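You operate a simulated robot arm through the tools that you are given. There is no shell and no other tool.

The job below is to be done with a simulated robot arm. You get a single attempt, and the scene is never put back.

JOB
Sort the parts from the dish into their cells of the parts tray.
Fine: put the dish back in the lower drawer and shut it.

The check looks at the end state, three seconds after you hand in, the way a careful person would. Anything else that was tipped, shoved, dropped, spilled or broken makes it a failure.

ROBOT AND FRAMES
A 7-joint arm with a four-finger gripper, fixed in place. Base frame: the origin is at the foot of the arm, x ahead of it, y to its left, z up; the work surface is at about z = 0.72. Units: m, degrees, N and s.
Its first joint turns from -69.0 to 172.0 degrees. Payload 3.67 kg.
The tool frame sits at the grasp point between the pads (the TCP): z along the fingers, y along the line on which they close. The tips reach 0.028 m beyond it. Largest opening 0.112 m; the body of the gripper starts 0.073 m behind the TCP.
Orientation is that of the tool frame in the base frame, as a unit quaternion [x, y, z, w]. With the fingers straight down and closing along the base's y, the tool's x points along the base's -x, its y along +y and its z along -z.

CONTROLS
- The arm moves only by the tool move_arm. Its argument "commands" is a list of rows, each a list of 7 numbers: the shift along the tool's x, y, z in m, then the turn, a rotation vector about the tool's x, y, z in degrees, then the opening in per cent of the stroke, from 0 (shut) to 100 (fully open). In form: [[dx, dy, dz, ax, ay, az, hand], ...]. A call has 1 to 20 rows; each row shifts and turns the commanded pose from where the row before left it, along the tool's axes as they then stand. A row lasts 0.2 s, in which the tool goes at most 0.05 m and 8.6 degrees; a call with a longer step from one row to the next is refused whole, and so is a gripper value outside its range. Where a pose cannot be reached the arm comes as near as it can. A force on the tool above 90 N (or 10 N above the force at the start of the call, whichever is more), or a blocked arm, ends the call early, and 0.2 s more pass. The fingers move at their own pace and stop on an object; they squeeze with about 39 N. The grip force told is the motor's: it shows also when the fingers shut on nothing. Time passes only in rows, and 0.2 s behind the last, so rows that do not move let the fingers close. The reply holds the time, the measured pose of the TCP, the force on the tool along the base axes, the opening and the grip force, in the units named above and with some noise, with the torque about the TCP (base axes, N m) and any sound that the robot's microphone picked up, and new pictures: "show" is both (left out), scene, wrist or none.
- Cameras (640 x 400 px; columns grow to the right, rows downward): "scene" is fixed at [0.2201, 0.6519, 1.2943]; the picture's right is [-0.73, -0.69, 0.00], its down [-0.33, 0.35, -0.88] and it looks along [0.60, -0.64, -0.48] (base axes); focal length 312 px, centre (320, 200). "wrist" rides on the gripper at [0.06, -0.018, -0.104] in the tool frame; the picture's right is [0.29, 0.96, 0.00], its down [-0.80, 0.24, -0.55] and it looks along [-0.53, 0.16, 0.83] (tool axes); focal length 234 px, centre (320, 200). There is no depth. A picture from a camera that has moved, and an enlarged one, comes with that camera's place and axes in the base frame and with its lens.
- move_column(by): slides the trunk up (or, below 0, down) by that many m; the arm rides with it, the base frame stays. It gives what a move gives, with no picture.
- inspect(camera, box): a new picture of the part [left, top, right, bottom] of that camera's present view, enlarged. The clock stands still meanwhile.
- close_job(): hands the job in; it is judged then, once.

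Places have to be worked out from the pictures, the camera data and where the tool is seen. Open the gripper and draw the arm clear of the work before you hand the job in, unless the task says otherwise.

The tools are called after ">>>" as name(argument=value, ...) on one line, values as JSON. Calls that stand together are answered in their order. move_arm: Moves the arm, as the interface text tells. Its arguments: {"type":"object","properties":{"commands":{"type":"array"},"show":{"type":"string","enum":["both","scene","wrist","none"]}},"required":["commands"]} The other tools are called the same way: move_column (by) slides the trunk up or down; inspect (camera, box) takes an enlarged picture of a part of a camera's view; close_job () hands the job in.

At the start:

```text
t: 0.0
tcp_pos: [0.7474, -0.4654, 0.9739]
ee_rot: [0.0, 1.0, 0.0, 0.0]
ft_force: [-0.5, -1.1, 0.8]
moment: [0.04, -0.03, -0.01]
grip_width: 0.1118
finger_force: 0.1
trunk travel left (down, up): [-0.55, 0.29]
```

scene: 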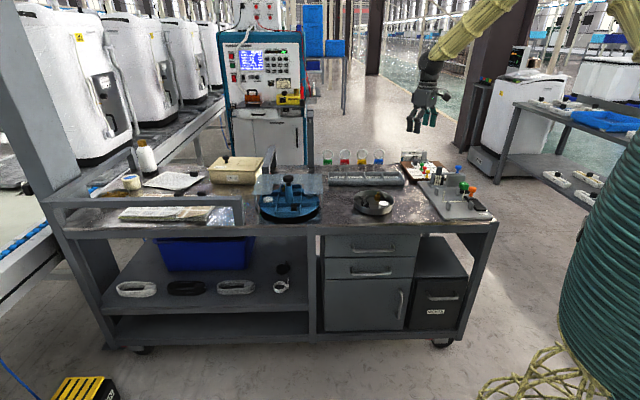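
wrist: 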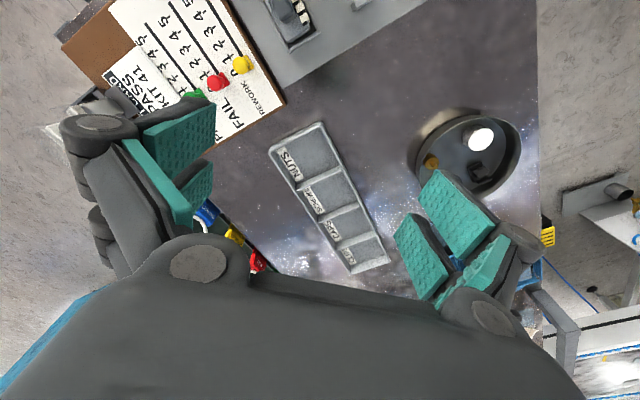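

The pictures show a dish with parts and a four-cell tray with labels. I enlarge both to read the labels and identify the parts.

>>> inspect(camera="wrist", box=[390, 90, 550, 200])

>>> inspect(camera="wrist", box=[250, 110, 410, 280])

>>> inspect(camera="scene", box=[300, 140, 500, 350])

>>> inspect(camera="scene", box=[310, 140, 430, 225])

```text
3.64 times, centred on (470, 145) of wrist
camera zoom: at [0.688, -0.4838, 1.077], right [-0.29, 0.96, 0.0], down [0.8, 0.24, 0.55], along [0.53, 0.16, -0.83], focal length 852 px, centre (-226, 400)
```

zoom: 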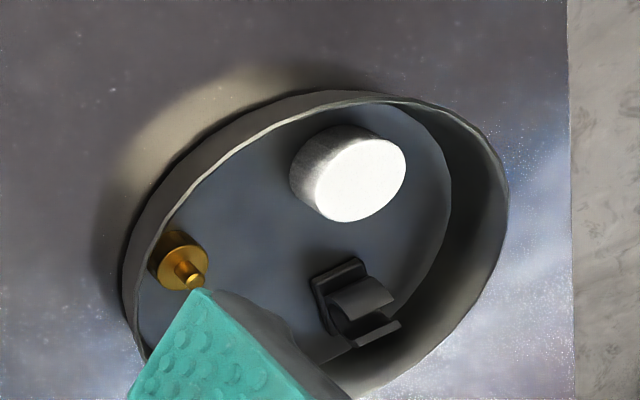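

```text
2.35 times, centred on (330, 195) of wrist
camera zoom: at [0.688, -0.4838, 1.077], right [-0.29, 0.96, 0.0], down [0.8, 0.24, 0.55], along [0.53, 0.16, -0.83], focal length 551 px, centre (296, 212)
```

zoom: 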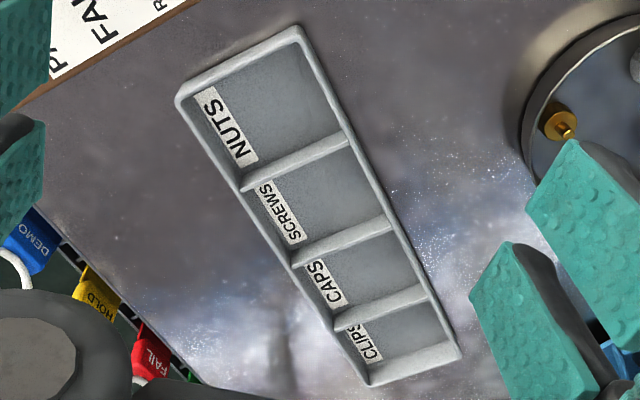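

```text
1.90 times, centred on (400, 245) of scene
camera zoom: at [0.2201, 0.6519, 1.2943], right [-0.73, -0.69, 0.0], down [-0.33, 0.35, -0.88], along [0.6, -0.64, -0.48], focal length 595 px, centre (168, 114)
```

zoom: 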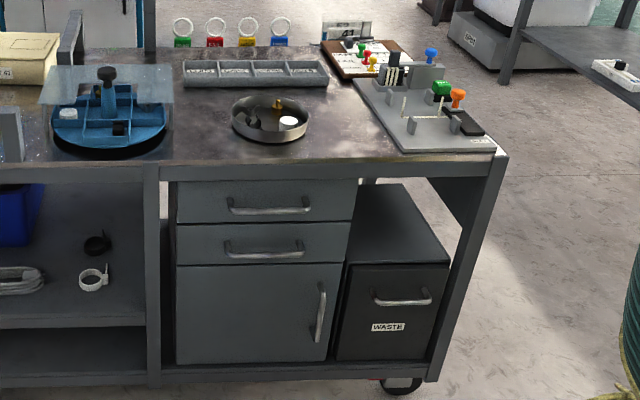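

```text
4.71 times, centred on (370, 182) of scene
camera zoom: at [0.2201, 0.6519, 1.2943], right [-0.73, -0.69, 0.0], down [-0.33, 0.35, -0.88], along [0.6, -0.64, -0.48], focal length 1469 px, centre (85, 282)
```

zoom: 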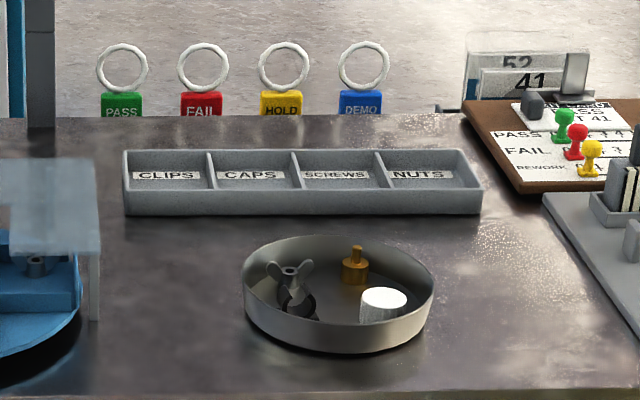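

The dish at about (0.77, -0.24) holds a wing nut, a clip, a brass thumb screw and a white cap. The tray cells run NUTS, SCREWS, CAPS, CLIPS from (0.80, -0.48) to (1.0, -0.25). I move the hand above the dish for a close look.

>>> move_arm(commands=[[-0.004, 0.04, 0.005, 0, 0, 0, 100], [-0.004, 0.04, 0.005, 0, 0, 0, 100], [-0.004, 0.04, 0.005, 0, 0, 0, 100], [-0.004, 0.04, 0.005, 0, 0, 0, 100], [-0.004, 0.04, 0.005, 0, 0, 0, 100], [-0.003, 0.025, 0.005, 0, 0, 0, 100], [0, 0, 0, 0, 0, 0, 100]])

```text
t: 1.6
tcp_pos: [0.7711, -0.2424, 0.9457]
ee_rot: [-0.001, 1.0, 0.0, 0.0]
ft_force: [0.1, 0.6, -0.3]
moment: [0.01, -0.03, -0.03]
grip_width: 0.1122
finger_force: 0.1
trunk travel left (down, up): [-0.55, 0.29]
camera wrist: at [0.7108, -0.2595, 1.0489], right [-0.29, 0.96, 0.0], down [0.8, 0.24, 0.55], along [0.53, 0.16, -0.83], focal length 234 px, centre (320, 200)
```

scene: 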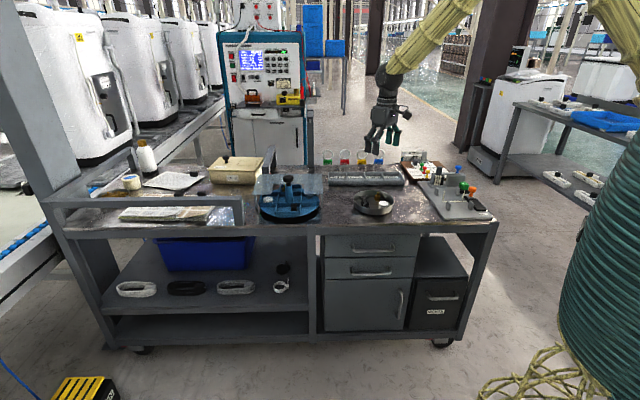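
wrist: 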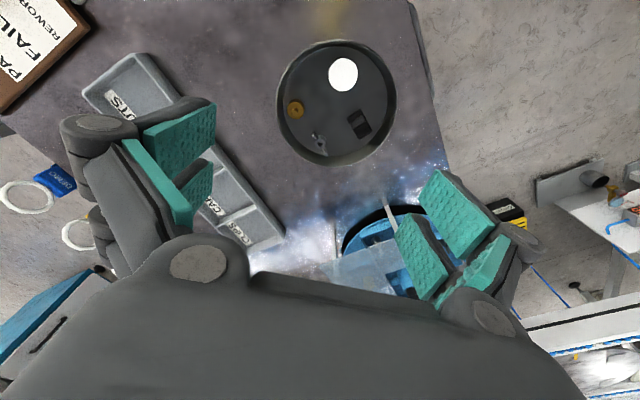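

All four parts are now in clear view in the dish. I enlarge the picture to place each one.

>>> inspect(camera="wrist", box=[262, 30, 412, 175])

>>> inspect(camera="wrist", box=[70, 40, 300, 260])

```text
2.76 times, centred on (337, 102) of wrist
camera zoom: at [0.7108, -0.2595, 1.0489], right [-0.29, 0.96, 0.0], down [0.8, 0.24, 0.55], along [0.53, 0.16, -0.83], focal length 646 px, centre (273, 469)
```

zoom: 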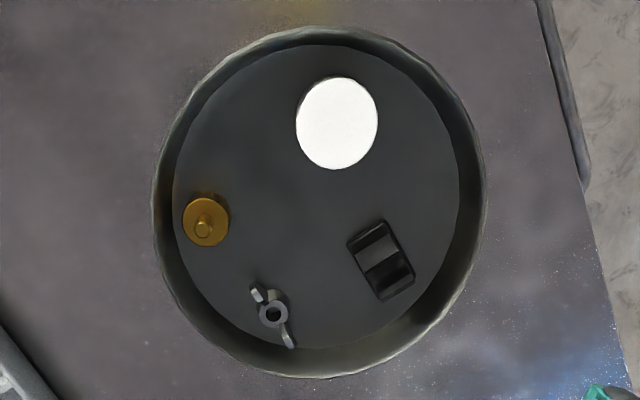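

```text
1.82 times, centred on (185, 150) of wrist
camera zoom: at [0.7108, -0.2595, 1.0489], right [-0.29, 0.96, 0.0], down [0.8, 0.24, 0.55], along [0.53, 0.16, -0.83], focal length 426 px, centre (566, 291)
```

zoom: 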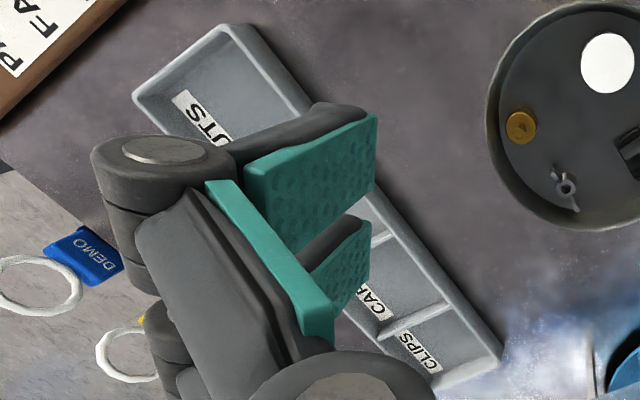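

I place the parts roughly as follows: cap (0.731, -0.226), screw (0.788, -0.269), clip (0.782, -0.183) and wing nut (0.820, -0.226), close to the wall. I start with the cap and go partway down over it with a narrower opening, to check my numbers.

>>> move_arm(commands=[[0.01, 0.00425, 0.02, 0, 0, 0, 60], [0.01, 0.00425, 0.02, 0, 0, 0, 60], [0.01, 0.00425, 0.03, 0, 0, 0, 60], [0.01, 0.00425, 0.03, 0, 0, 0, 60], [0, 0, 0.025, 0, 0, 0, 60], [0, 0, 0, 0, 0, 0, 60]])

>>> inspect(camera="wrist", box=[200, 40, 480, 240])

>>> inspect(camera="scene", box=[310, 140, 430, 225])

```text
t: 3.0
tcp_pos: [0.728, -0.2222, 0.8204]
ee_rot: [0.001, 1.0, 0.0, 0.001]
ft_force: [0.1, -1.0, -0.3]
moment: [0.01, 0.0, 0.02]
grip_width: 0.0671
finger_force: 0.1
trunk travel left (down, up): [-0.55, 0.29]
camera wrist: at [0.6692, -0.2407, 0.9223], right [-0.29, 0.96, 0.0], down [0.8, 0.24, 0.55], along [0.53, 0.16, -0.83], focal length 234 px, centre (320, 200)
```

scene: 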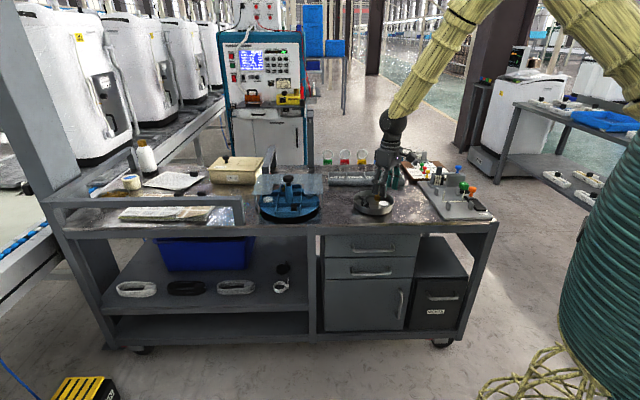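
wrist: 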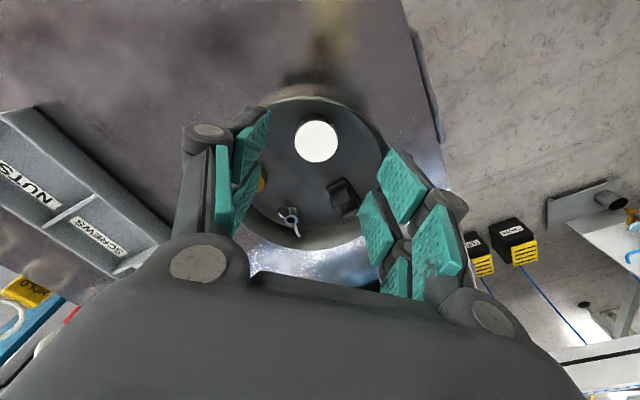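

```text
2.00 times, centred on (340, 140) of wrist
camera zoom: at [0.6692, -0.2407, 0.9223], right [-0.29, 0.96, 0.0], down [0.8, 0.24, 0.55], along [0.53, 0.16, -0.83], focal length 468 px, centre (280, 320)
```

zoom: 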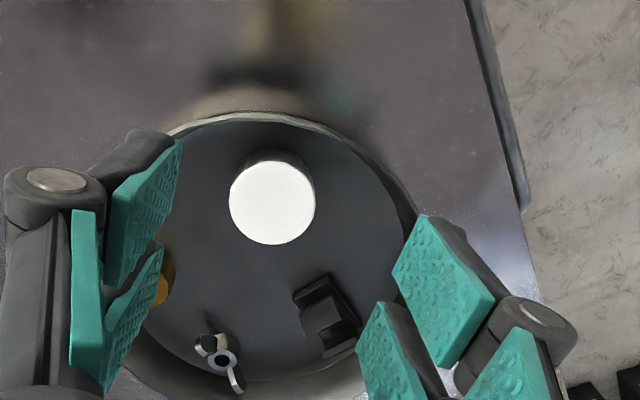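

```text
4.71 times, centred on (370, 182) of scene
camera zoom: at [0.2201, 0.6519, 1.2943], right [-0.73, -0.69, 0.0], down [-0.33, 0.35, -0.88], along [0.6, -0.64, -0.48], focal length 1469 px, centre (85, 282)
```

zoom: 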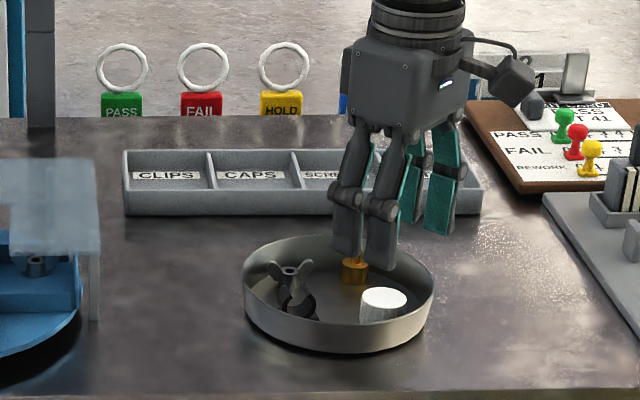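

The two views put the cap's top at z ≈ 0.742, centred at (0.731, -0.225), straight below the hand. I narrow the fingers a little, go down to TCP z ≈ 0.757 and close on it.

>>> move_arm(commands=[[0, 0, 0.02, 0, 0, 0, 43], [0, 0, 0.02, 0, 0, 0, 43], [0, 0, 0.014, 0, 0, 0, 43], [0, 0, 0.01, 0, 0, 0, 43], [0, 0, 0, 0, 0, 0, 43]])

>>> inspect(camera="scene", box=[340, 170, 410, 225])

```text
t: 4.0
tcp_pos: [0.738, -0.2221, 0.7706]
ee_rot: [-0.001, 1.0, 0.0, 0.011]
ft_force: [3.2, -1.0, 49.0]
moment: [0.13, -0.32, 0.0]
grip_width: 0.0258
finger_force: 23.3
trunk travel left (down, up): [-0.55, 0.29]
stopped in row 4: the force on the tool passed its limit at 97 N (the readings are from after the stop); the commanded pose is now the measured one
camera wrist: at [0.6753, -0.2401, 0.8725], right [-0.29, 0.96, -0.01], down [0.78, 0.24, 0.57], along [0.55, 0.16, -0.82], focal length 234 px, centre (320, 200)
```

scene: 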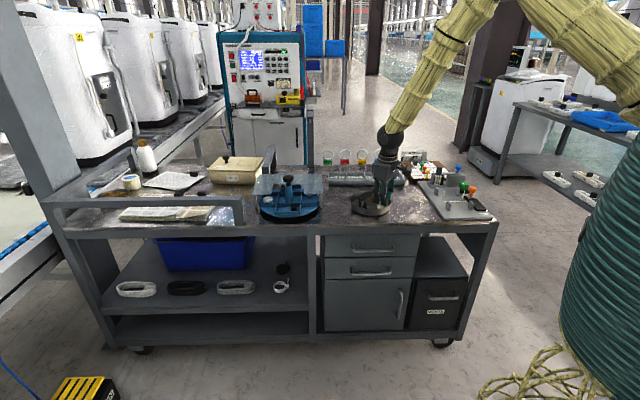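
wrist: 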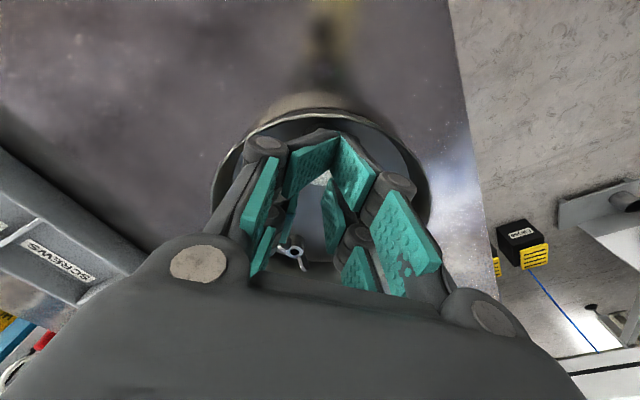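

```text
7.27 times, centred on (375, 198) of scene
camera zoom: at [0.2201, 0.6519, 1.2943], right [-0.73, -0.69, 0.0], down [-0.33, 0.35, -0.88], along [0.6, -0.64, -0.48], focal length 2270 px, centre (-80, 218)
```

zoom: 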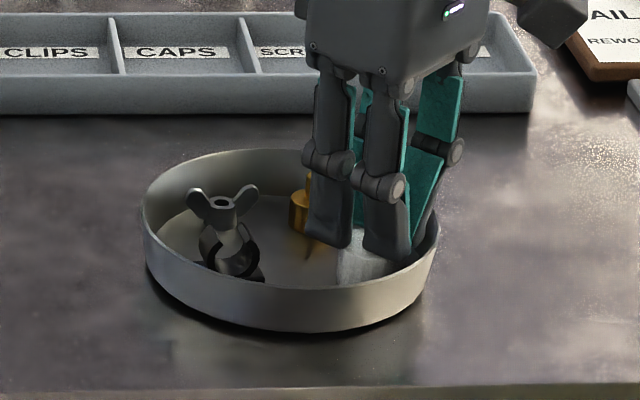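

The fingers stopped at 97 N with the tips at z ≈ 0.743, which is the height of the cap's top, and the opening had dropped to 0.026. I lift straight up and look at the cap and the fingers before trying again.

>>> move_arm(commands=[[0, 0, -0.01, 0, 0, 0, 43], [0, 0, -0.02, 0, 0, 0, 43], [0, 0, -0.02, 0, 0, 0, 43], [0, 0, 0, 0, 0, 0, 43], [0, 0, 0, 0, 0, 0, 43]])

>>> inspect(camera="scene", box=[340, 150, 420, 215])

>>> inspect(camera="wrist", box=[200, 80, 440, 300])

```text
t: 5.2
tcp_pos: [0.7343, -0.2245, 0.8121]
ee_rot: [0.0, 1.0, 0.0, 0.005]
ft_force: [0.6, 0.7, 0.6]
moment: [0.0, 0.01, 0.0]
grip_width: 0.0482
finger_force: 0.0
trunk travel left (down, up): [-0.55, 0.29]
camera wrist: at [0.6736, -0.2414, 0.9154], right [-0.29, 0.96, 0.0], down [0.79, 0.24, 0.56], along [0.54, 0.16, -0.83], focal length 234 px, centre (320, 200)
```

scene: 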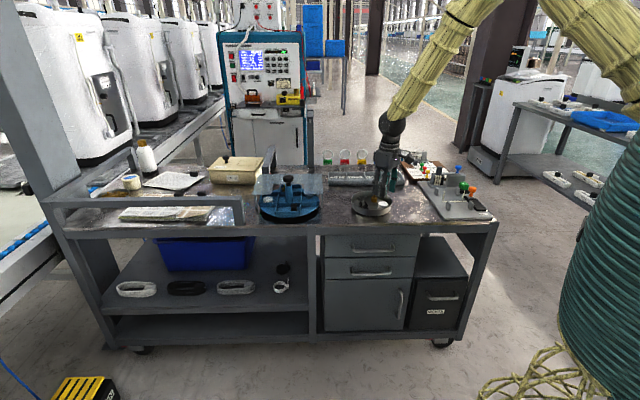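
wrist: 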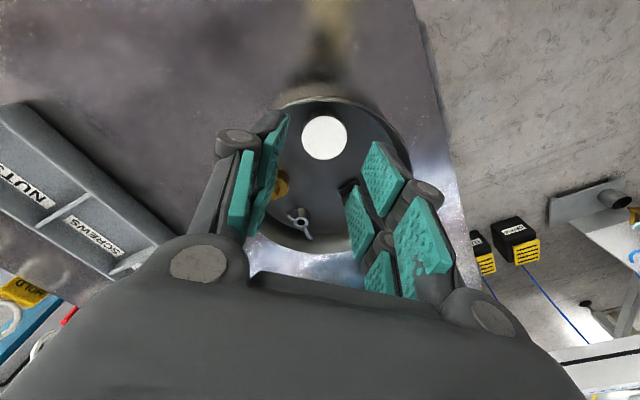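

```text
6.15 times, centred on (380, 182) of scene
camera zoom: at [0.2201, 0.6519, 1.2943], right [-0.73, -0.69, 0.0], down [-0.33, 0.35, -0.88], along [0.6, -0.64, -0.48], focal length 1921 px, centre (-49, 308)
```

zoom: 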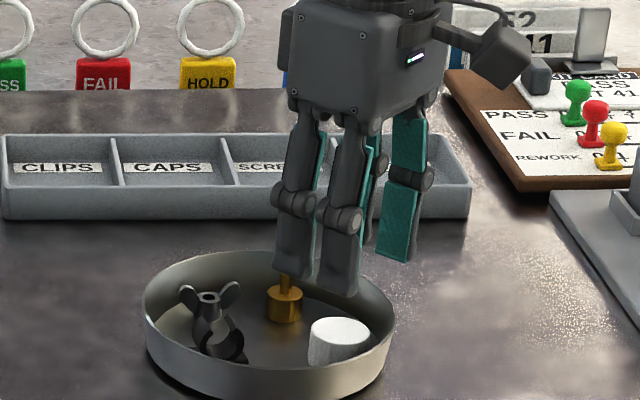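

```text
1.82 times, centred on (320, 190) of wrist
camera zoom: at [0.6736, -0.2414, 0.9154], right [-0.29, 0.96, 0.0], down [0.79, 0.24, 0.56], along [0.54, 0.16, -0.83], focal length 426 px, centre (320, 218)
```

zoom: 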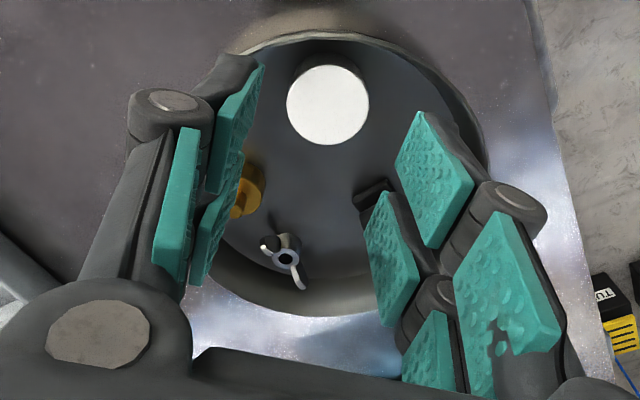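

The cap has barely moved, but the dish shifted a few millimetres, and the paired fingers look wider than I allowed for, so they probably caught the rim. I raise the hand a little and close to about 23 % in free air, to compare the finger shape with what I saw at the stop.

>>> move_arm(commands=[[0, 0, -0.03, 0, 0, 0, 23], [0, 0, -0.01, 0, 0, 0, 23], [0, 0, 0, 0, 0, 0, 23]])

>>> inspect(camera="scene", box=[340, 140, 420, 215])

>>> inspect(camera="wrist", box=[200, 80, 440, 300])

```text
t: 6.0
tcp_pos: [0.7335, -0.2225, 0.8531]
ee_rot: [0.0, 1.0, 0.0, 0.004]
ft_force: [0.1, 0.4, -0.4]
moment: [0.0, 0.0, 0.03]
grip_width: 0.0257
finger_force: 0.0
trunk travel left (down, up): [-0.55, 0.29]
camera wrist: at [0.6725, -0.2407, 0.9563], right [-0.29, 0.96, 0.0], down [0.79, 0.24, 0.56], along [0.54, 0.16, -0.83], focal length 234 px, centre (320, 200)
```

scene: 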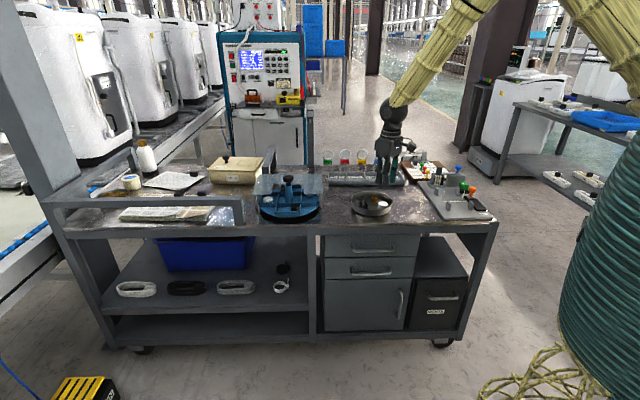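
wrist: 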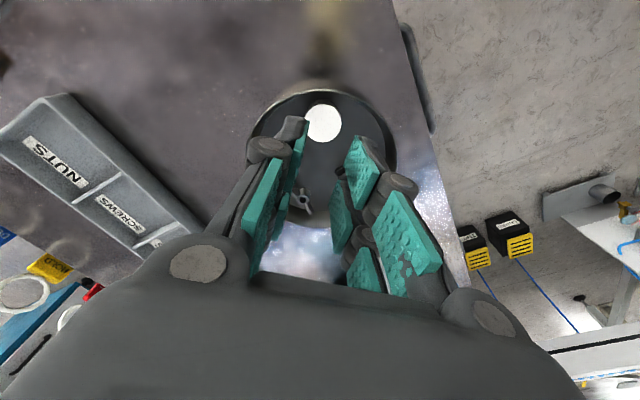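

```text
5.33 times, centred on (380, 178) of scene
camera zoom: at [0.2201, 0.6519, 1.2943], right [-0.73, -0.69, 0.0], down [-0.33, 0.35, -0.88], along [0.6, -0.64, -0.48], focal length 1665 px, centre (0, 320)
```

zoom: 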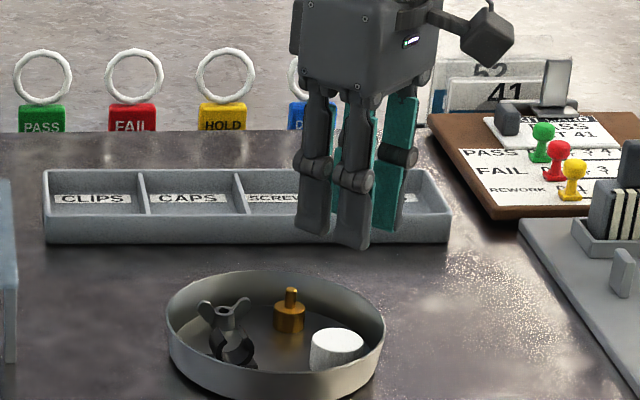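

```text
1.82 times, centred on (320, 190) of wrist
camera zoom: at [0.6725, -0.2407, 0.9563], right [-0.29, 0.96, 0.0], down [0.79, 0.24, 0.56], along [0.54, 0.16, -0.83], focal length 426 px, centre (320, 218)
```

zoom: 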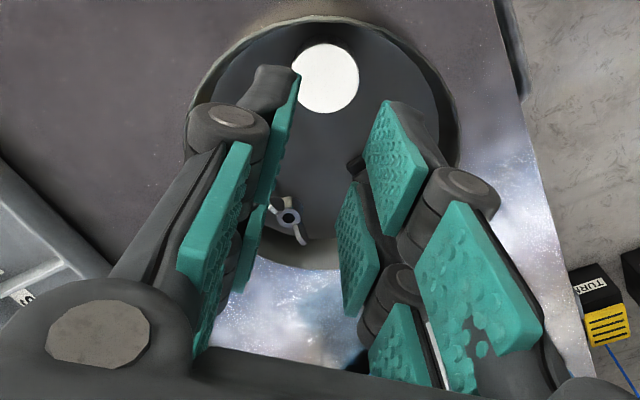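

In free air at 23 % the fingertips stay parallel. At the stop they were bent inward, so the outer edges of the finger pairs (about ±0.027 m wide) had wedged on the dish rim. I go back up to re-measure the dish and parts, and will then grasp with the hand offset toward the dish centre.

>>> move_arm(commands=[[0, 0, -0.04, 0, 0, 0, 60], [-0.012, -0.006, -0.025, 0, 0, 0, 100], [-0.013, -0.007, -0.02, 0, 0, 0, 100], [-0.012, -0.006, -0.01, 0, 0, 0, 100], [0, 0, 0, 0, 0, 0, 100], [0, 0, 0, 0, 0, 0, 100]], show="wrist")

>>> inspect(camera="wrist", box=[262, 30, 412, 175])

>>> inspect(camera="scene", box=[340, 170, 410, 225])

```text
t: 7.4
tcp_pos: [0.7691, -0.2419, 0.9482]
ee_rot: [0.0, 1.0, 0.001, 0.004]
ft_force: [-0.1, -0.3, -0.2]
moment: [-0.02, -0.02, 0.01]
grip_width: 0.1122
finger_force: 0.0
trunk travel left (down, up): [-0.55, 0.29]
camera wrist: at [0.7085, -0.2603, 1.0498], right [-0.29, 0.96, 0.0], down [0.79, 0.24, 0.56], along [0.54, 0.16, -0.83], focal length 234 px, centre (320, 200)
```

wrist: 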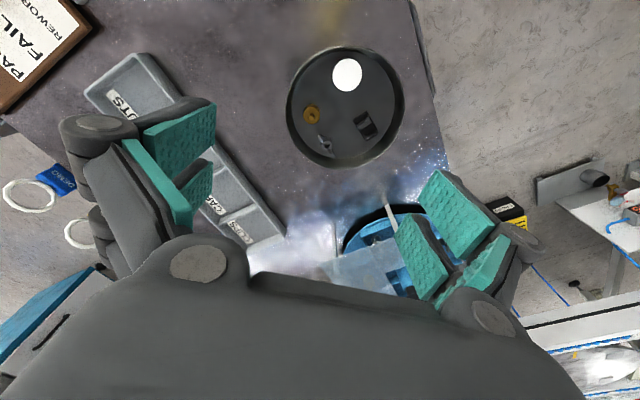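

```text
2.76 times, centred on (337, 102) of wrist
camera zoom: at [0.7085, -0.2603, 1.0498], right [-0.29, 0.96, 0.0], down [0.79, 0.24, 0.56], along [0.54, 0.16, -0.83], focal length 646 px, centre (273, 469)
```

zoom: 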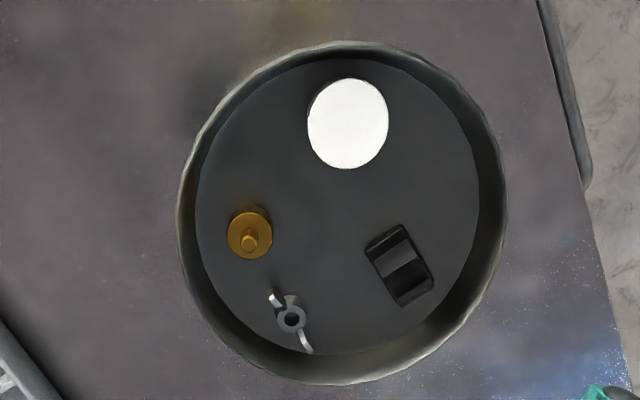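

```text
7.27 times, centred on (375, 198) of scene
camera zoom: at [0.2201, 0.6519, 1.2943], right [-0.73, -0.69, 0.0], down [-0.33, 0.35, -0.88], along [0.6, -0.64, -0.48], focal length 2270 px, centre (-80, 218)
```

zoom: 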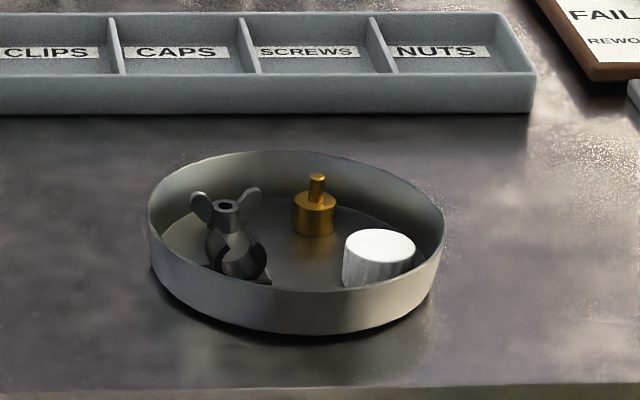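

The bump moved the dish slightly and left more room around the parts: dish centre ≈ (0.765, -0.211), screw ≈ (0.787, -0.248), cap ≈ (0.7305, -0.2206), clip ≈ (0.781, -0.173), nut ≈ (0.822, -0.217). I take the screw first. I turn the hand 37° so one finger pair sits over the screw's pin, and stop above the rim to check.

>>> move_arm(commands=[[0, 0, 0, 0, 0.46, 7.4, 60], [0, 0, 0, 0, 0, 7.4, 40], [0, 0, 0, 0, 0, 7.4, 30], [0, 0, 0, 0, 0, 7.4, 25], [0, 0, 0, 0, 0, 7.4, 25], [-0.001, 0.003, 0.04, 0, 0, 0, 25], [-0.001, 0.003, 0.04, 0, 0, 0, 25], [0, 0, 0.04, 0, 0, 0, 25], [0, 0, 0.028, 0, 0, 0, 25], [0, 0, 0, 0, 0, 0, 25], [0, 0, 0, 0, 0, 0, 25]], show="wrist")

>>> inspect(camera="scene", box=[340, 160, 410, 220])

>>> inspect(camera="wrist", box=[200, 50, 440, 280])

```text
t: 9.8
tcp_pos: [0.7718, -0.2381, 0.801]
ee_rot: [0.318, 0.948, 0.001, 0.0]
ft_force: [0.1, -0.1, -1.0]
moment: [-0.03, 0.01, 0.04]
grip_width: 0.0281
finger_force: 0.1
trunk travel left (down, up): [-0.55, 0.29]
camera wrist: at [0.7148, -0.2159, 0.9042], right [0.35, 0.94, 0.0], down [0.78, -0.29, 0.55], along [0.52, -0.19, -0.83], focal length 234 px, centre (320, 200)
```

wrist: 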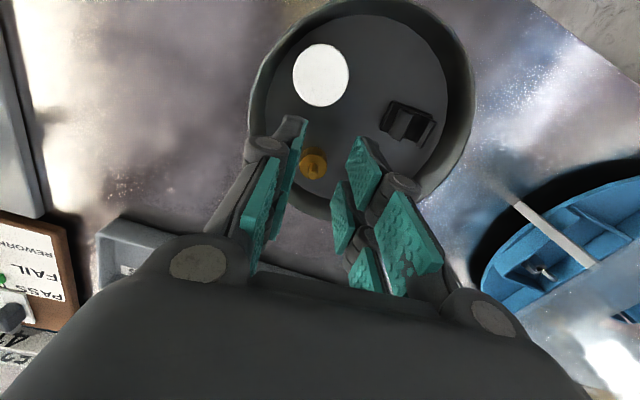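

```text
6.67 times, centred on (375, 190) of scene
camera zoom: at [0.2201, 0.6519, 1.2943], right [-0.73, -0.69, 0.0], down [-0.33, 0.35, -0.88], along [0.6, -0.64, -0.48], focal length 2081 px, centre (-47, 267)
```

zoom: 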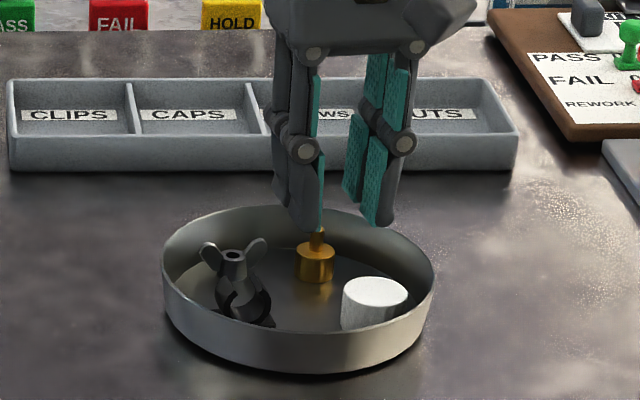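

```text
1.74 times, centred on (320, 165) of wrist
camera zoom: at [0.7148, -0.2159, 0.9042], right [0.35, 0.94, 0.0], down [0.78, -0.29, 0.55], along [0.52, -0.19, -0.83], focal length 407 px, centre (320, 261)
```

zoom: 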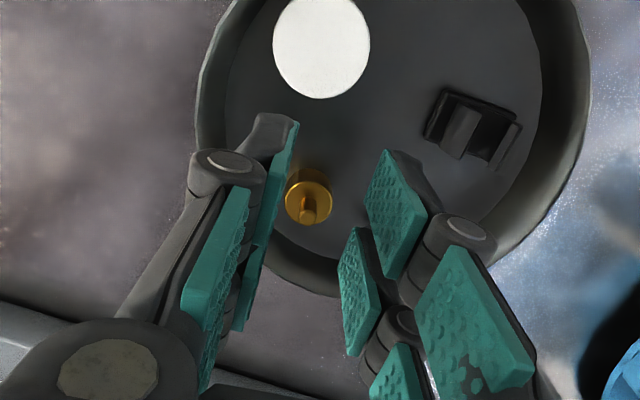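

The screw's pin at (0.7866, -0.2477) lies between the far finger pair, whose centre I place at ≈ (0.785, -0.248). I descend so the tips sit just above the screw's head, close on the pin, and check.

>>> move_arm(commands=[[-0.0015, 0.0, 0.01, 0, 0, 0, 18], [0, 0, 0.012, 0, 0, 0, 18], [0, 0, 0.009, 0, 0, 0, 18], [0, 0, 0, 0, 0, 0, 18], [0, 0, 0, 0, 0, 0, 0], [0, 0, 0, 0, 0, 0, 0], [0, 0, 0, 0, 0, 0, 0]], show="wrist")

>>> inspect(camera="scene", box=[340, 160, 410, 220])

>>> inspect(camera="wrist", box=[200, 50, 440, 280])

```text
t: 11.4
tcp_pos: [0.7746, -0.2389, 0.7699]
ee_rot: [0.317, 0.949, 0.0, -0.001]
ft_force: [-0.7, 0.4, -0.8]
moment: [-0.01, -0.03, 0.0]
grip_width: 0.0065
finger_force: 39.1
trunk travel left (down, up): [-0.55, 0.29]
camera wrist: at [0.7173, -0.2169, 0.8724], right [0.35, 0.94, 0.0], down [0.78, -0.29, 0.55], along [0.52, -0.19, -0.83], focal length 234 px, centre (320, 200)
```

wrist: 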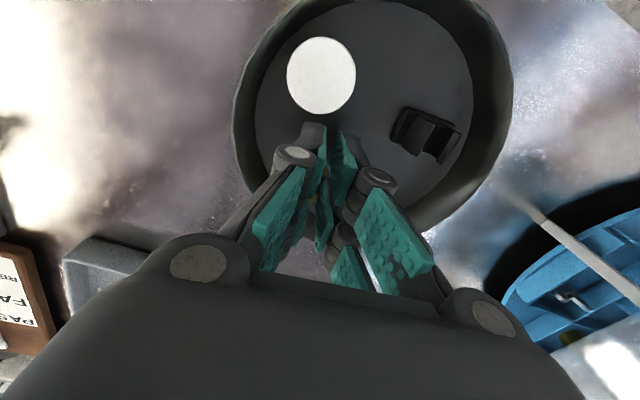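

```text
6.67 times, centred on (375, 190) of scene
camera zoom: at [0.2201, 0.6519, 1.2943], right [-0.73, -0.69, 0.0], down [-0.33, 0.35, -0.88], along [0.6, -0.64, -0.48], focal length 2081 px, centre (-47, 267)
```

zoom: 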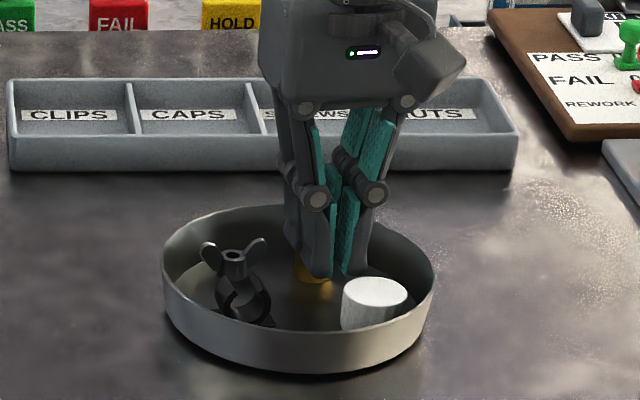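

```text
1.74 times, centred on (320, 165) of wrist
camera zoom: at [0.7173, -0.2169, 0.8724], right [0.35, 0.94, 0.0], down [0.78, -0.29, 0.55], along [0.52, -0.19, -0.83], focal length 407 px, centre (320, 261)
```

zoom: 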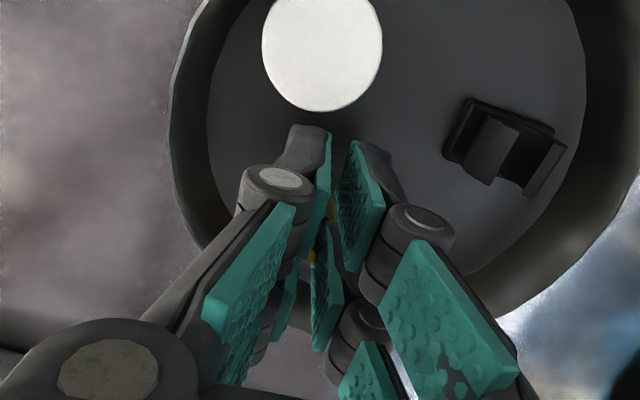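

The width reads 0.0065 at 39 N, so the pin is held by the far pair. I lift straight up slowly and check that the screw comes along.

>>> move_arm(commands=[[0, 0, -0.01, 0, 0, 0, 0], [0, 0, -0.02, 0, 0, 0, 0], [0, 0, -0.025, 0, 0, 0, 0], [0, 0, -0.025, 0, 0, 0, 0], [0, 0, 0, 0, 0, 0, 0]], show="wrist")

>>> inspect(camera="scene", box=[335, 140, 415, 215])

```text
t: 12.6
tcp_pos: [0.7752, -0.2401, 0.8503]
ee_rot: [0.317, 0.948, 0.001, 0.0]
ft_force: [-0.4, -0.1, -1.4]
moment: [-0.01, -0.04, -0.02]
grip_width: 0.0001
finger_force: 36.0
trunk travel left (down, up): [-0.55, 0.29]
camera wrist: at [0.7176, -0.2184, 0.9526], right [0.35, 0.94, 0.0], down [0.78, -0.29, 0.55], along [0.52, -0.19, -0.83], focal length 234 px, centre (320, 200)
```

wrist: 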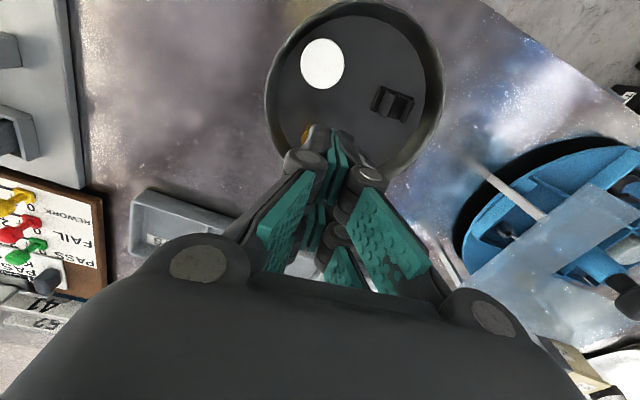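

```text
5.33 times, centred on (375, 178) of scene
camera zoom: at [0.2201, 0.6519, 1.2943], right [-0.73, -0.69, 0.0], down [-0.33, 0.35, -0.88], along [0.6, -0.64, -0.48], focal length 1665 px, centre (27, 320)
```

zoom: 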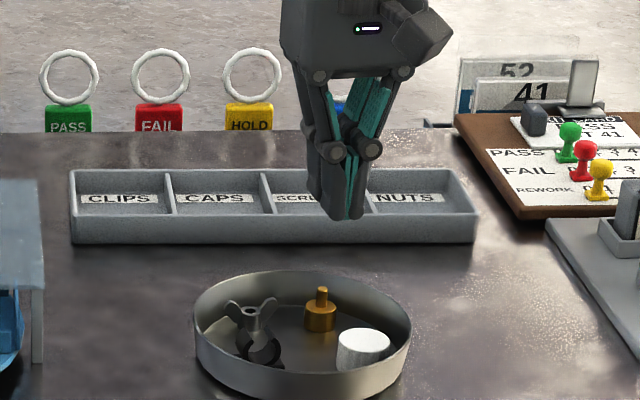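

The width fell to 0: the pin slipped out and the screw is still standing in the dish. I open, back off and look again to grip it lower and deeper.

>>> move_arm(commands=[[0.01, 0, -0.03, 0, 0, 0, 60], [0.01, 0, -0.03, 0, 0, 0, 100], [0, 0, -0.02, 0, 0, 0, 100], [0, 0, 0, 0, 0, 0, 100]], show="wrist")

>>> inspect(camera="wrist", box=[250, 30, 420, 180])

>>> inspect(camera="scene", box=[340, 170, 410, 225])

```text
t: 13.6
tcp_pos: [0.7616, -0.2272, 0.9281]
ee_rot: [0.318, 0.948, 0.0, -0.001]
ft_force: [0.2, 0.1, -0.3]
moment: [0.02, -0.01, -0.02]
grip_width: 0.1115
finger_force: 0.0
trunk travel left (down, up): [-0.55, 0.29]
camera wrist: at [0.7021, -0.2054, 1.0309], right [0.35, 0.94, 0.0], down [0.78, -0.29, 0.55], along [0.52, -0.19, -0.83], focal length 234 px, centre (320, 200)
```

wrist: 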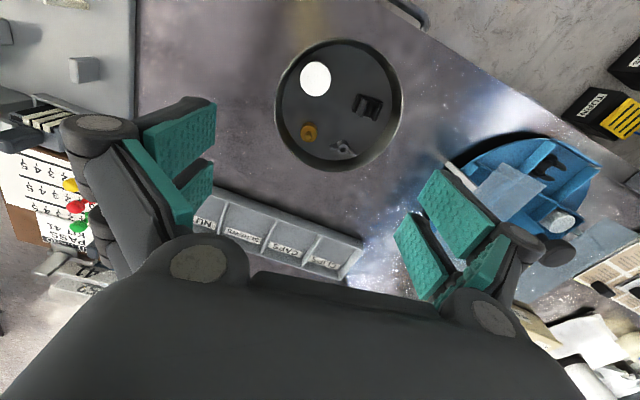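

```text
2.67 times, centred on (335, 105) of wrist
camera zoom: at [0.7021, -0.2054, 1.0309], right [0.35, 0.94, 0.0], down [0.78, -0.29, 0.55], along [0.52, -0.19, -0.83], focal length 624 px, centre (280, 453)
```

zoom: 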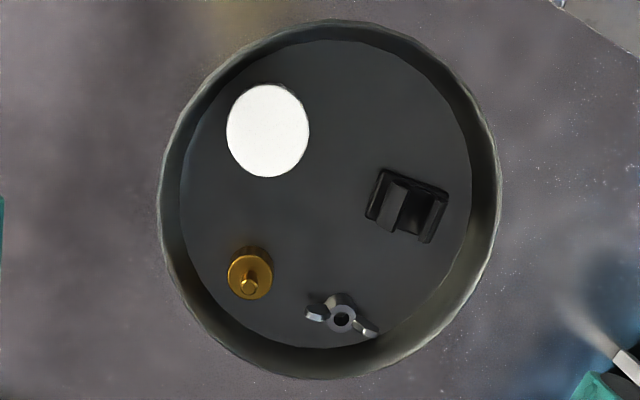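

```text
7.27 times, centred on (375, 198) of scene
camera zoom: at [0.2201, 0.6519, 1.2943], right [-0.73, -0.69, 0.0], down [-0.33, 0.35, -0.88], along [0.6, -0.64, -0.48], focal length 2270 px, centre (-80, 218)
```

zoom: 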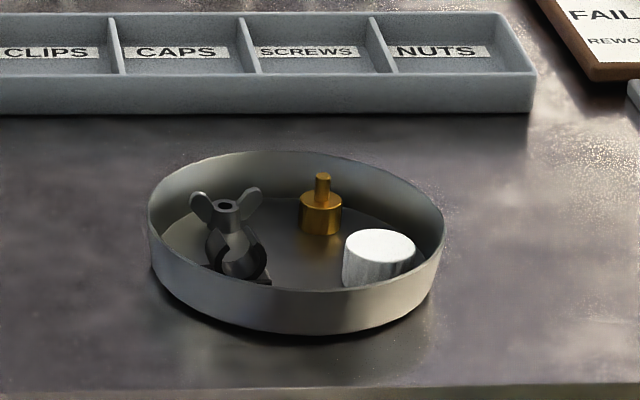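

The screw nudged 2 mm toward the wall, and cap and screw crowd each other's finger space, but the clip at (0.783, -0.173), long axis at 53°, is clear. I turn the hand to +53° and hover over the clip with the far finger pair straddling its 0.023 m width.

>>> move_arm(commands=[[0, 0, 0, 0, 0, -8.21, 80], [0, 0, 0, 0, 0, -8.21, 60], [0, 0, 0, 0, 0, -8.21, 40], [0, 0, 0, 0, 0, -8.21, 32], [0, 0, 0, 0, 0, -8.21, 32], [0, 0, 0, 0, 0, -8.21, 32], [0, 0, 0, 0, 0, -8.21, 32], [0, 0, 0, 0, 0, -8.21, 32], [0, 0, 0, 0, 0, -8.21, 32], [0, 0, 0, 0, 0, -8.21, 32], [0, 0, 0, 0, 0, -8.21, 32], [-0.0108, 0.0038, 0.032, 0, 0, 0, 32], [-0.0108, 0.0038, 0.032, 0, 0, 0, 32], [-0.0108, 0.0038, 0.032, 0, 0, 0, 32], [-0.0107, 0.0038, 0.032, 0, 0, 0, 32], [0, 0, 0, 0, 0, 0, 32], [0, 0, 0, 0, 0, 0, 32]], show="wrist")

>>> inspect(camera="scene", box=[340, 160, 410, 220])

>>> inspect(camera="wrist", box=[200, 50, 440, 280])

```text
t: 17.2
tcp_pos: [0.7735, -0.1842, 0.8025]
ee_rot: [-0.449, 0.894, 0.0, 0.0]
ft_force: [0.0, 0.0, 0.6]
moment: [-0.01, 0.0, -0.03]
grip_width: 0.0356
finger_force: 0.2
trunk travel left (down, up): [-0.55, 0.29]
camera wrist: at [0.7533, -0.2425, 0.9049], right [-0.94, 0.34, 0.0], down [0.28, 0.78, 0.56], along [0.19, 0.52, -0.83], focal length 234 px, centre (320, 200)
```

wrist: 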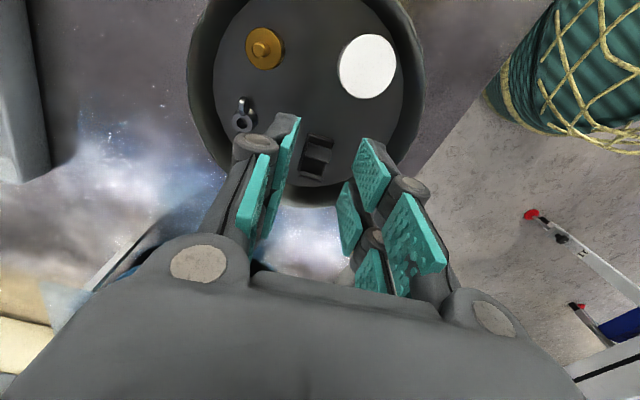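

```text
6.67 times, centred on (375, 190) of scene
camera zoom: at [0.2201, 0.6519, 1.2943], right [-0.73, -0.69, 0.0], down [-0.33, 0.35, -0.88], along [0.6, -0.64, -0.48], focal length 2081 px, centre (-47, 267)
```

zoom: 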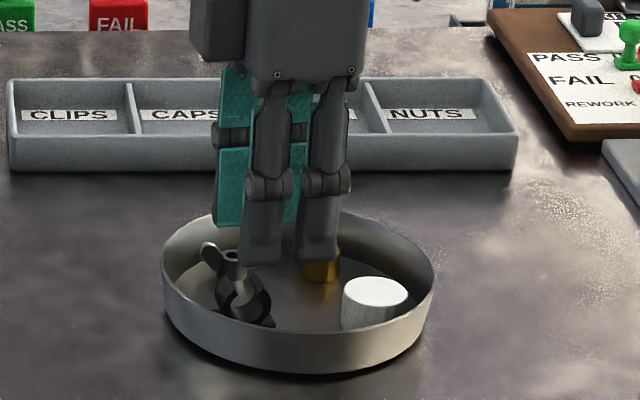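

```text
1.74 times, centred on (320, 165) of wrist
camera zoom: at [0.7533, -0.2425, 0.9049], right [-0.94, 0.34, 0.0], down [0.28, 0.78, 0.56], along [0.19, 0.52, -0.83], focal length 407 px, centre (320, 261)
```

zoom: 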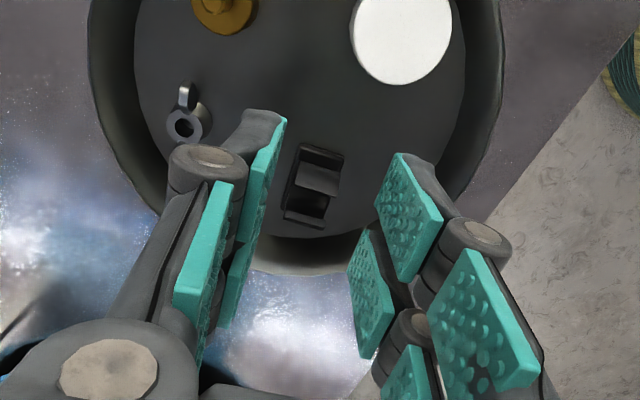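

The clip lies 0.0145 m ahead of the hand centre and is centred between the far pads. I descend to tips ≈ 0.729 without closing, and check force and picture.

>>> move_arm(commands=[[0, 0, 0.015, 0, 0, 0, 31], [0, 0, 0.015, 0, 0, 0, 31], [0, 0, 0.01, 0, 0, 0, 31], [0, 0, 0.006, 0, 0, 0, 31], [0, 0, 0, 0, 0, 0, 31]], show="wrist")

>>> inspect(camera="scene", box=[340, 160, 410, 220])

>>> inspect(camera="wrist", box=[200, 50, 440, 280])

```text
t: 18.4
tcp_pos: [0.7735, -0.1828, 0.7552]
ee_rot: [-0.448, 0.894, 0.0, 0.001]
ft_force: [-0.2, 0.0, -0.5]
moment: [-0.02, 0.05, 0.01]
grip_width: 0.0345
finger_force: 0.0
trunk travel left (down, up): [-0.55, 0.29]
camera wrist: at [0.7523, -0.2422, 0.8585], right [-0.94, 0.34, 0.0], down [0.28, 0.78, 0.56], along [0.19, 0.52, -0.83], focal length 234 px, centre (320, 200)
```

wrist: 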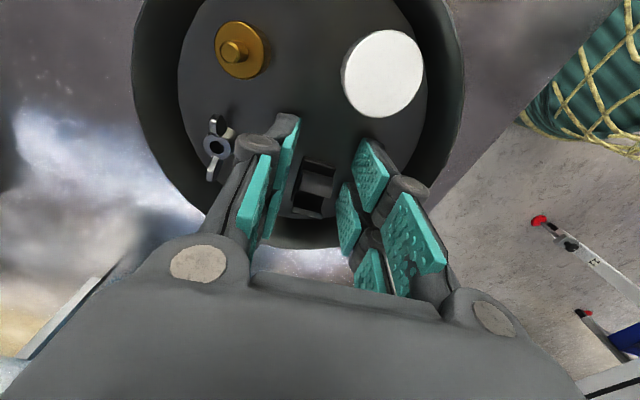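

```text
6.67 times, centred on (375, 190) of scene
camera zoom: at [0.2201, 0.6519, 1.2943], right [-0.73, -0.69, 0.0], down [-0.33, 0.35, -0.88], along [0.6, -0.64, -0.48], focal length 2081 px, centre (-47, 267)
```

zoom: 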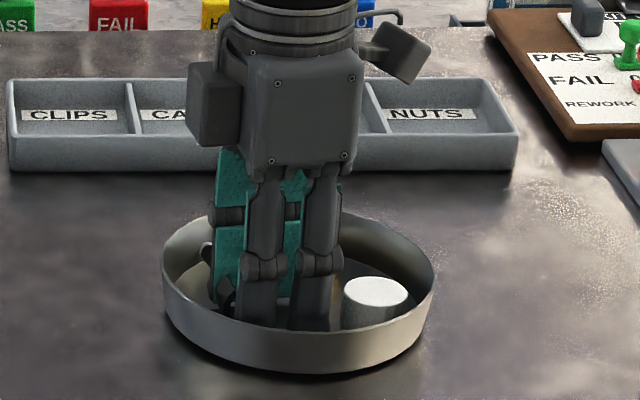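

```text
1.74 times, centred on (320, 165) of wrist
camera zoom: at [0.7523, -0.2422, 0.8585], right [-0.94, 0.34, 0.0], down [0.28, 0.78, 0.56], along [0.19, 0.52, -0.83], focal length 407 px, centre (320, 261)
```

zoom: 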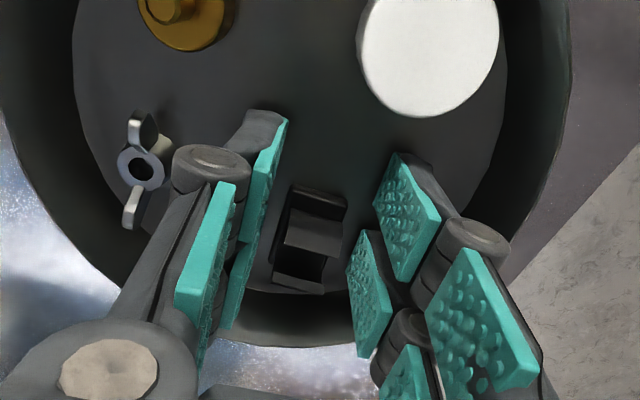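

There is no contact force, and the clip sits between both finger pairs with room to spare. I close.

>>> move_arm(commands=[[0, 0, 0.001, 0, 0, 0, 20], [0, 0, 0, 0, 0, 0, 0], [0, 0, 0, 0, 0, 0, 0], [0, 0, 0, 0, 0, 0, 0]], show="wrist")

>>> inspect(camera="wrist", box=[200, 50, 440, 280])

```text
t: 19.4
tcp_pos: [0.773, -0.1836, 0.7571]
ee_rot: [-0.449, 0.894, 0.0, 0.0]
ft_force: [1.8, -0.1, 7.5]
moment: [0.05, -0.12, -0.03]
grip_width: 0.0186
finger_force: 39.5
trunk travel left (down, up): [-0.55, 0.29]
camera wrist: at [0.7523, -0.2422, 0.8586], right [-0.94, 0.34, 0.0], down [0.28, 0.78, 0.56], along [0.19, 0.52, -0.83], focal length 234 px, centre (320, 200)
```

wrist: 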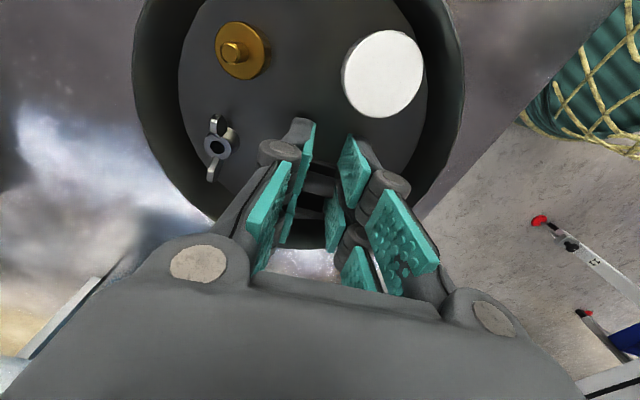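

```text
1.74 times, centred on (320, 165) of wrist
camera zoom: at [0.7523, -0.2422, 0.8586], right [-0.94, 0.34, 0.0], down [0.28, 0.78, 0.56], along [0.19, 0.52, -0.83], focal length 407 px, centre (320, 261)
```

zoom: 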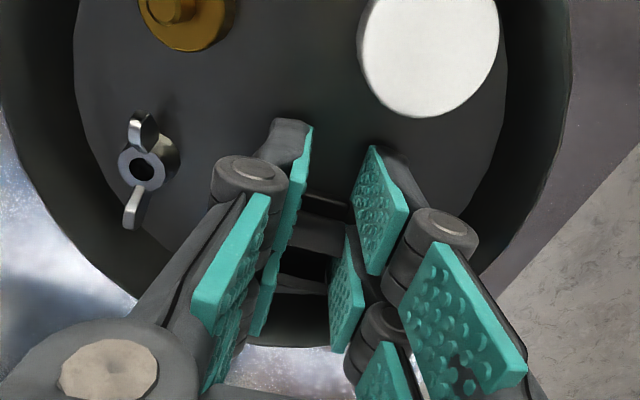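

The fingers stopped at 0.0186 with 39.5 N, holding the clip. I lift gently and check.

>>> move_arm(commands=[[0, 0, -0.005, 0, 0, 0, 0], [0, 0, -0.01, 0, 0, 0, 0], [0, 0, -0.015, 0, 0, 0, 0], [0, 0, -0.02, 0, 0, 0, 0], [0, 0, -0.02, 0, 0, 0, 0], [0, 0, 0, 0, 0, 0, 0]], show="wrist")

>>> inspect(camera="scene", box=[330, 140, 420, 220])

>>> inspect(camera="wrist", box=[200, 50, 440, 280])

```text
t: 20.8
tcp_pos: [0.7746, -0.1831, 0.824]
ee_rot: [-0.449, 0.894, 0.002, 0.001]
ft_force: [-0.2, 0.3, -1.0]
moment: [-0.01, -0.01, 0.0]
grip_width: 0.0182
finger_force: 39.5
trunk travel left (down, up): [-0.55, 0.29]
camera wrist: at [0.7544, -0.2422, 0.9266], right [-0.94, 0.34, 0.0], down [0.28, 0.78, 0.56], along [0.19, 0.52, -0.83], focal length 234 px, centre (320, 200)
```

wrist: 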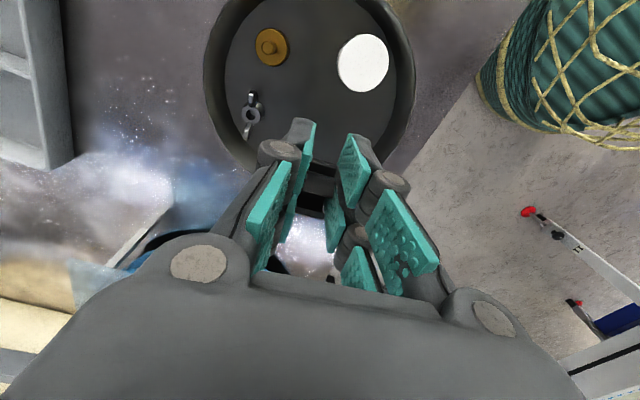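

```text
5.00 times, centred on (375, 180) of scene
camera zoom: at [0.2201, 0.6519, 1.2943], right [-0.73, -0.69, 0.0], down [-0.33, 0.35, -0.88], along [0.6, -0.64, -0.48], focal length 1561 px, centre (45, 300)
```

zoom: 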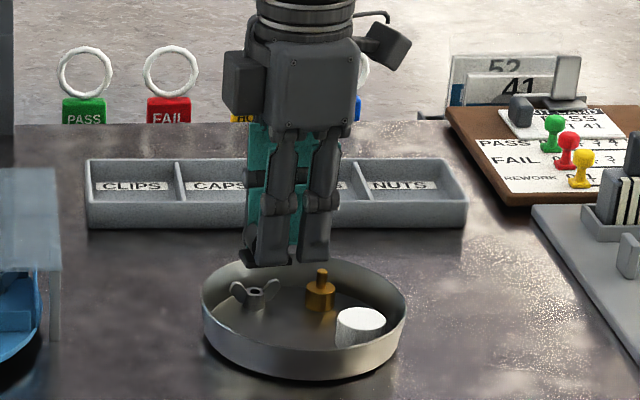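

```text
1.74 times, centred on (320, 165) of wrist
camera zoom: at [0.7544, -0.2422, 0.9266], right [-0.94, 0.34, 0.0], down [0.28, 0.78, 0.56], along [0.19, 0.52, -0.83], focal length 407 px, centre (320, 261)
```

zoom: 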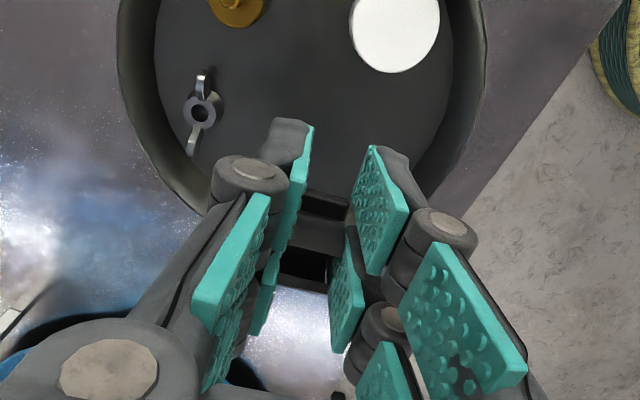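

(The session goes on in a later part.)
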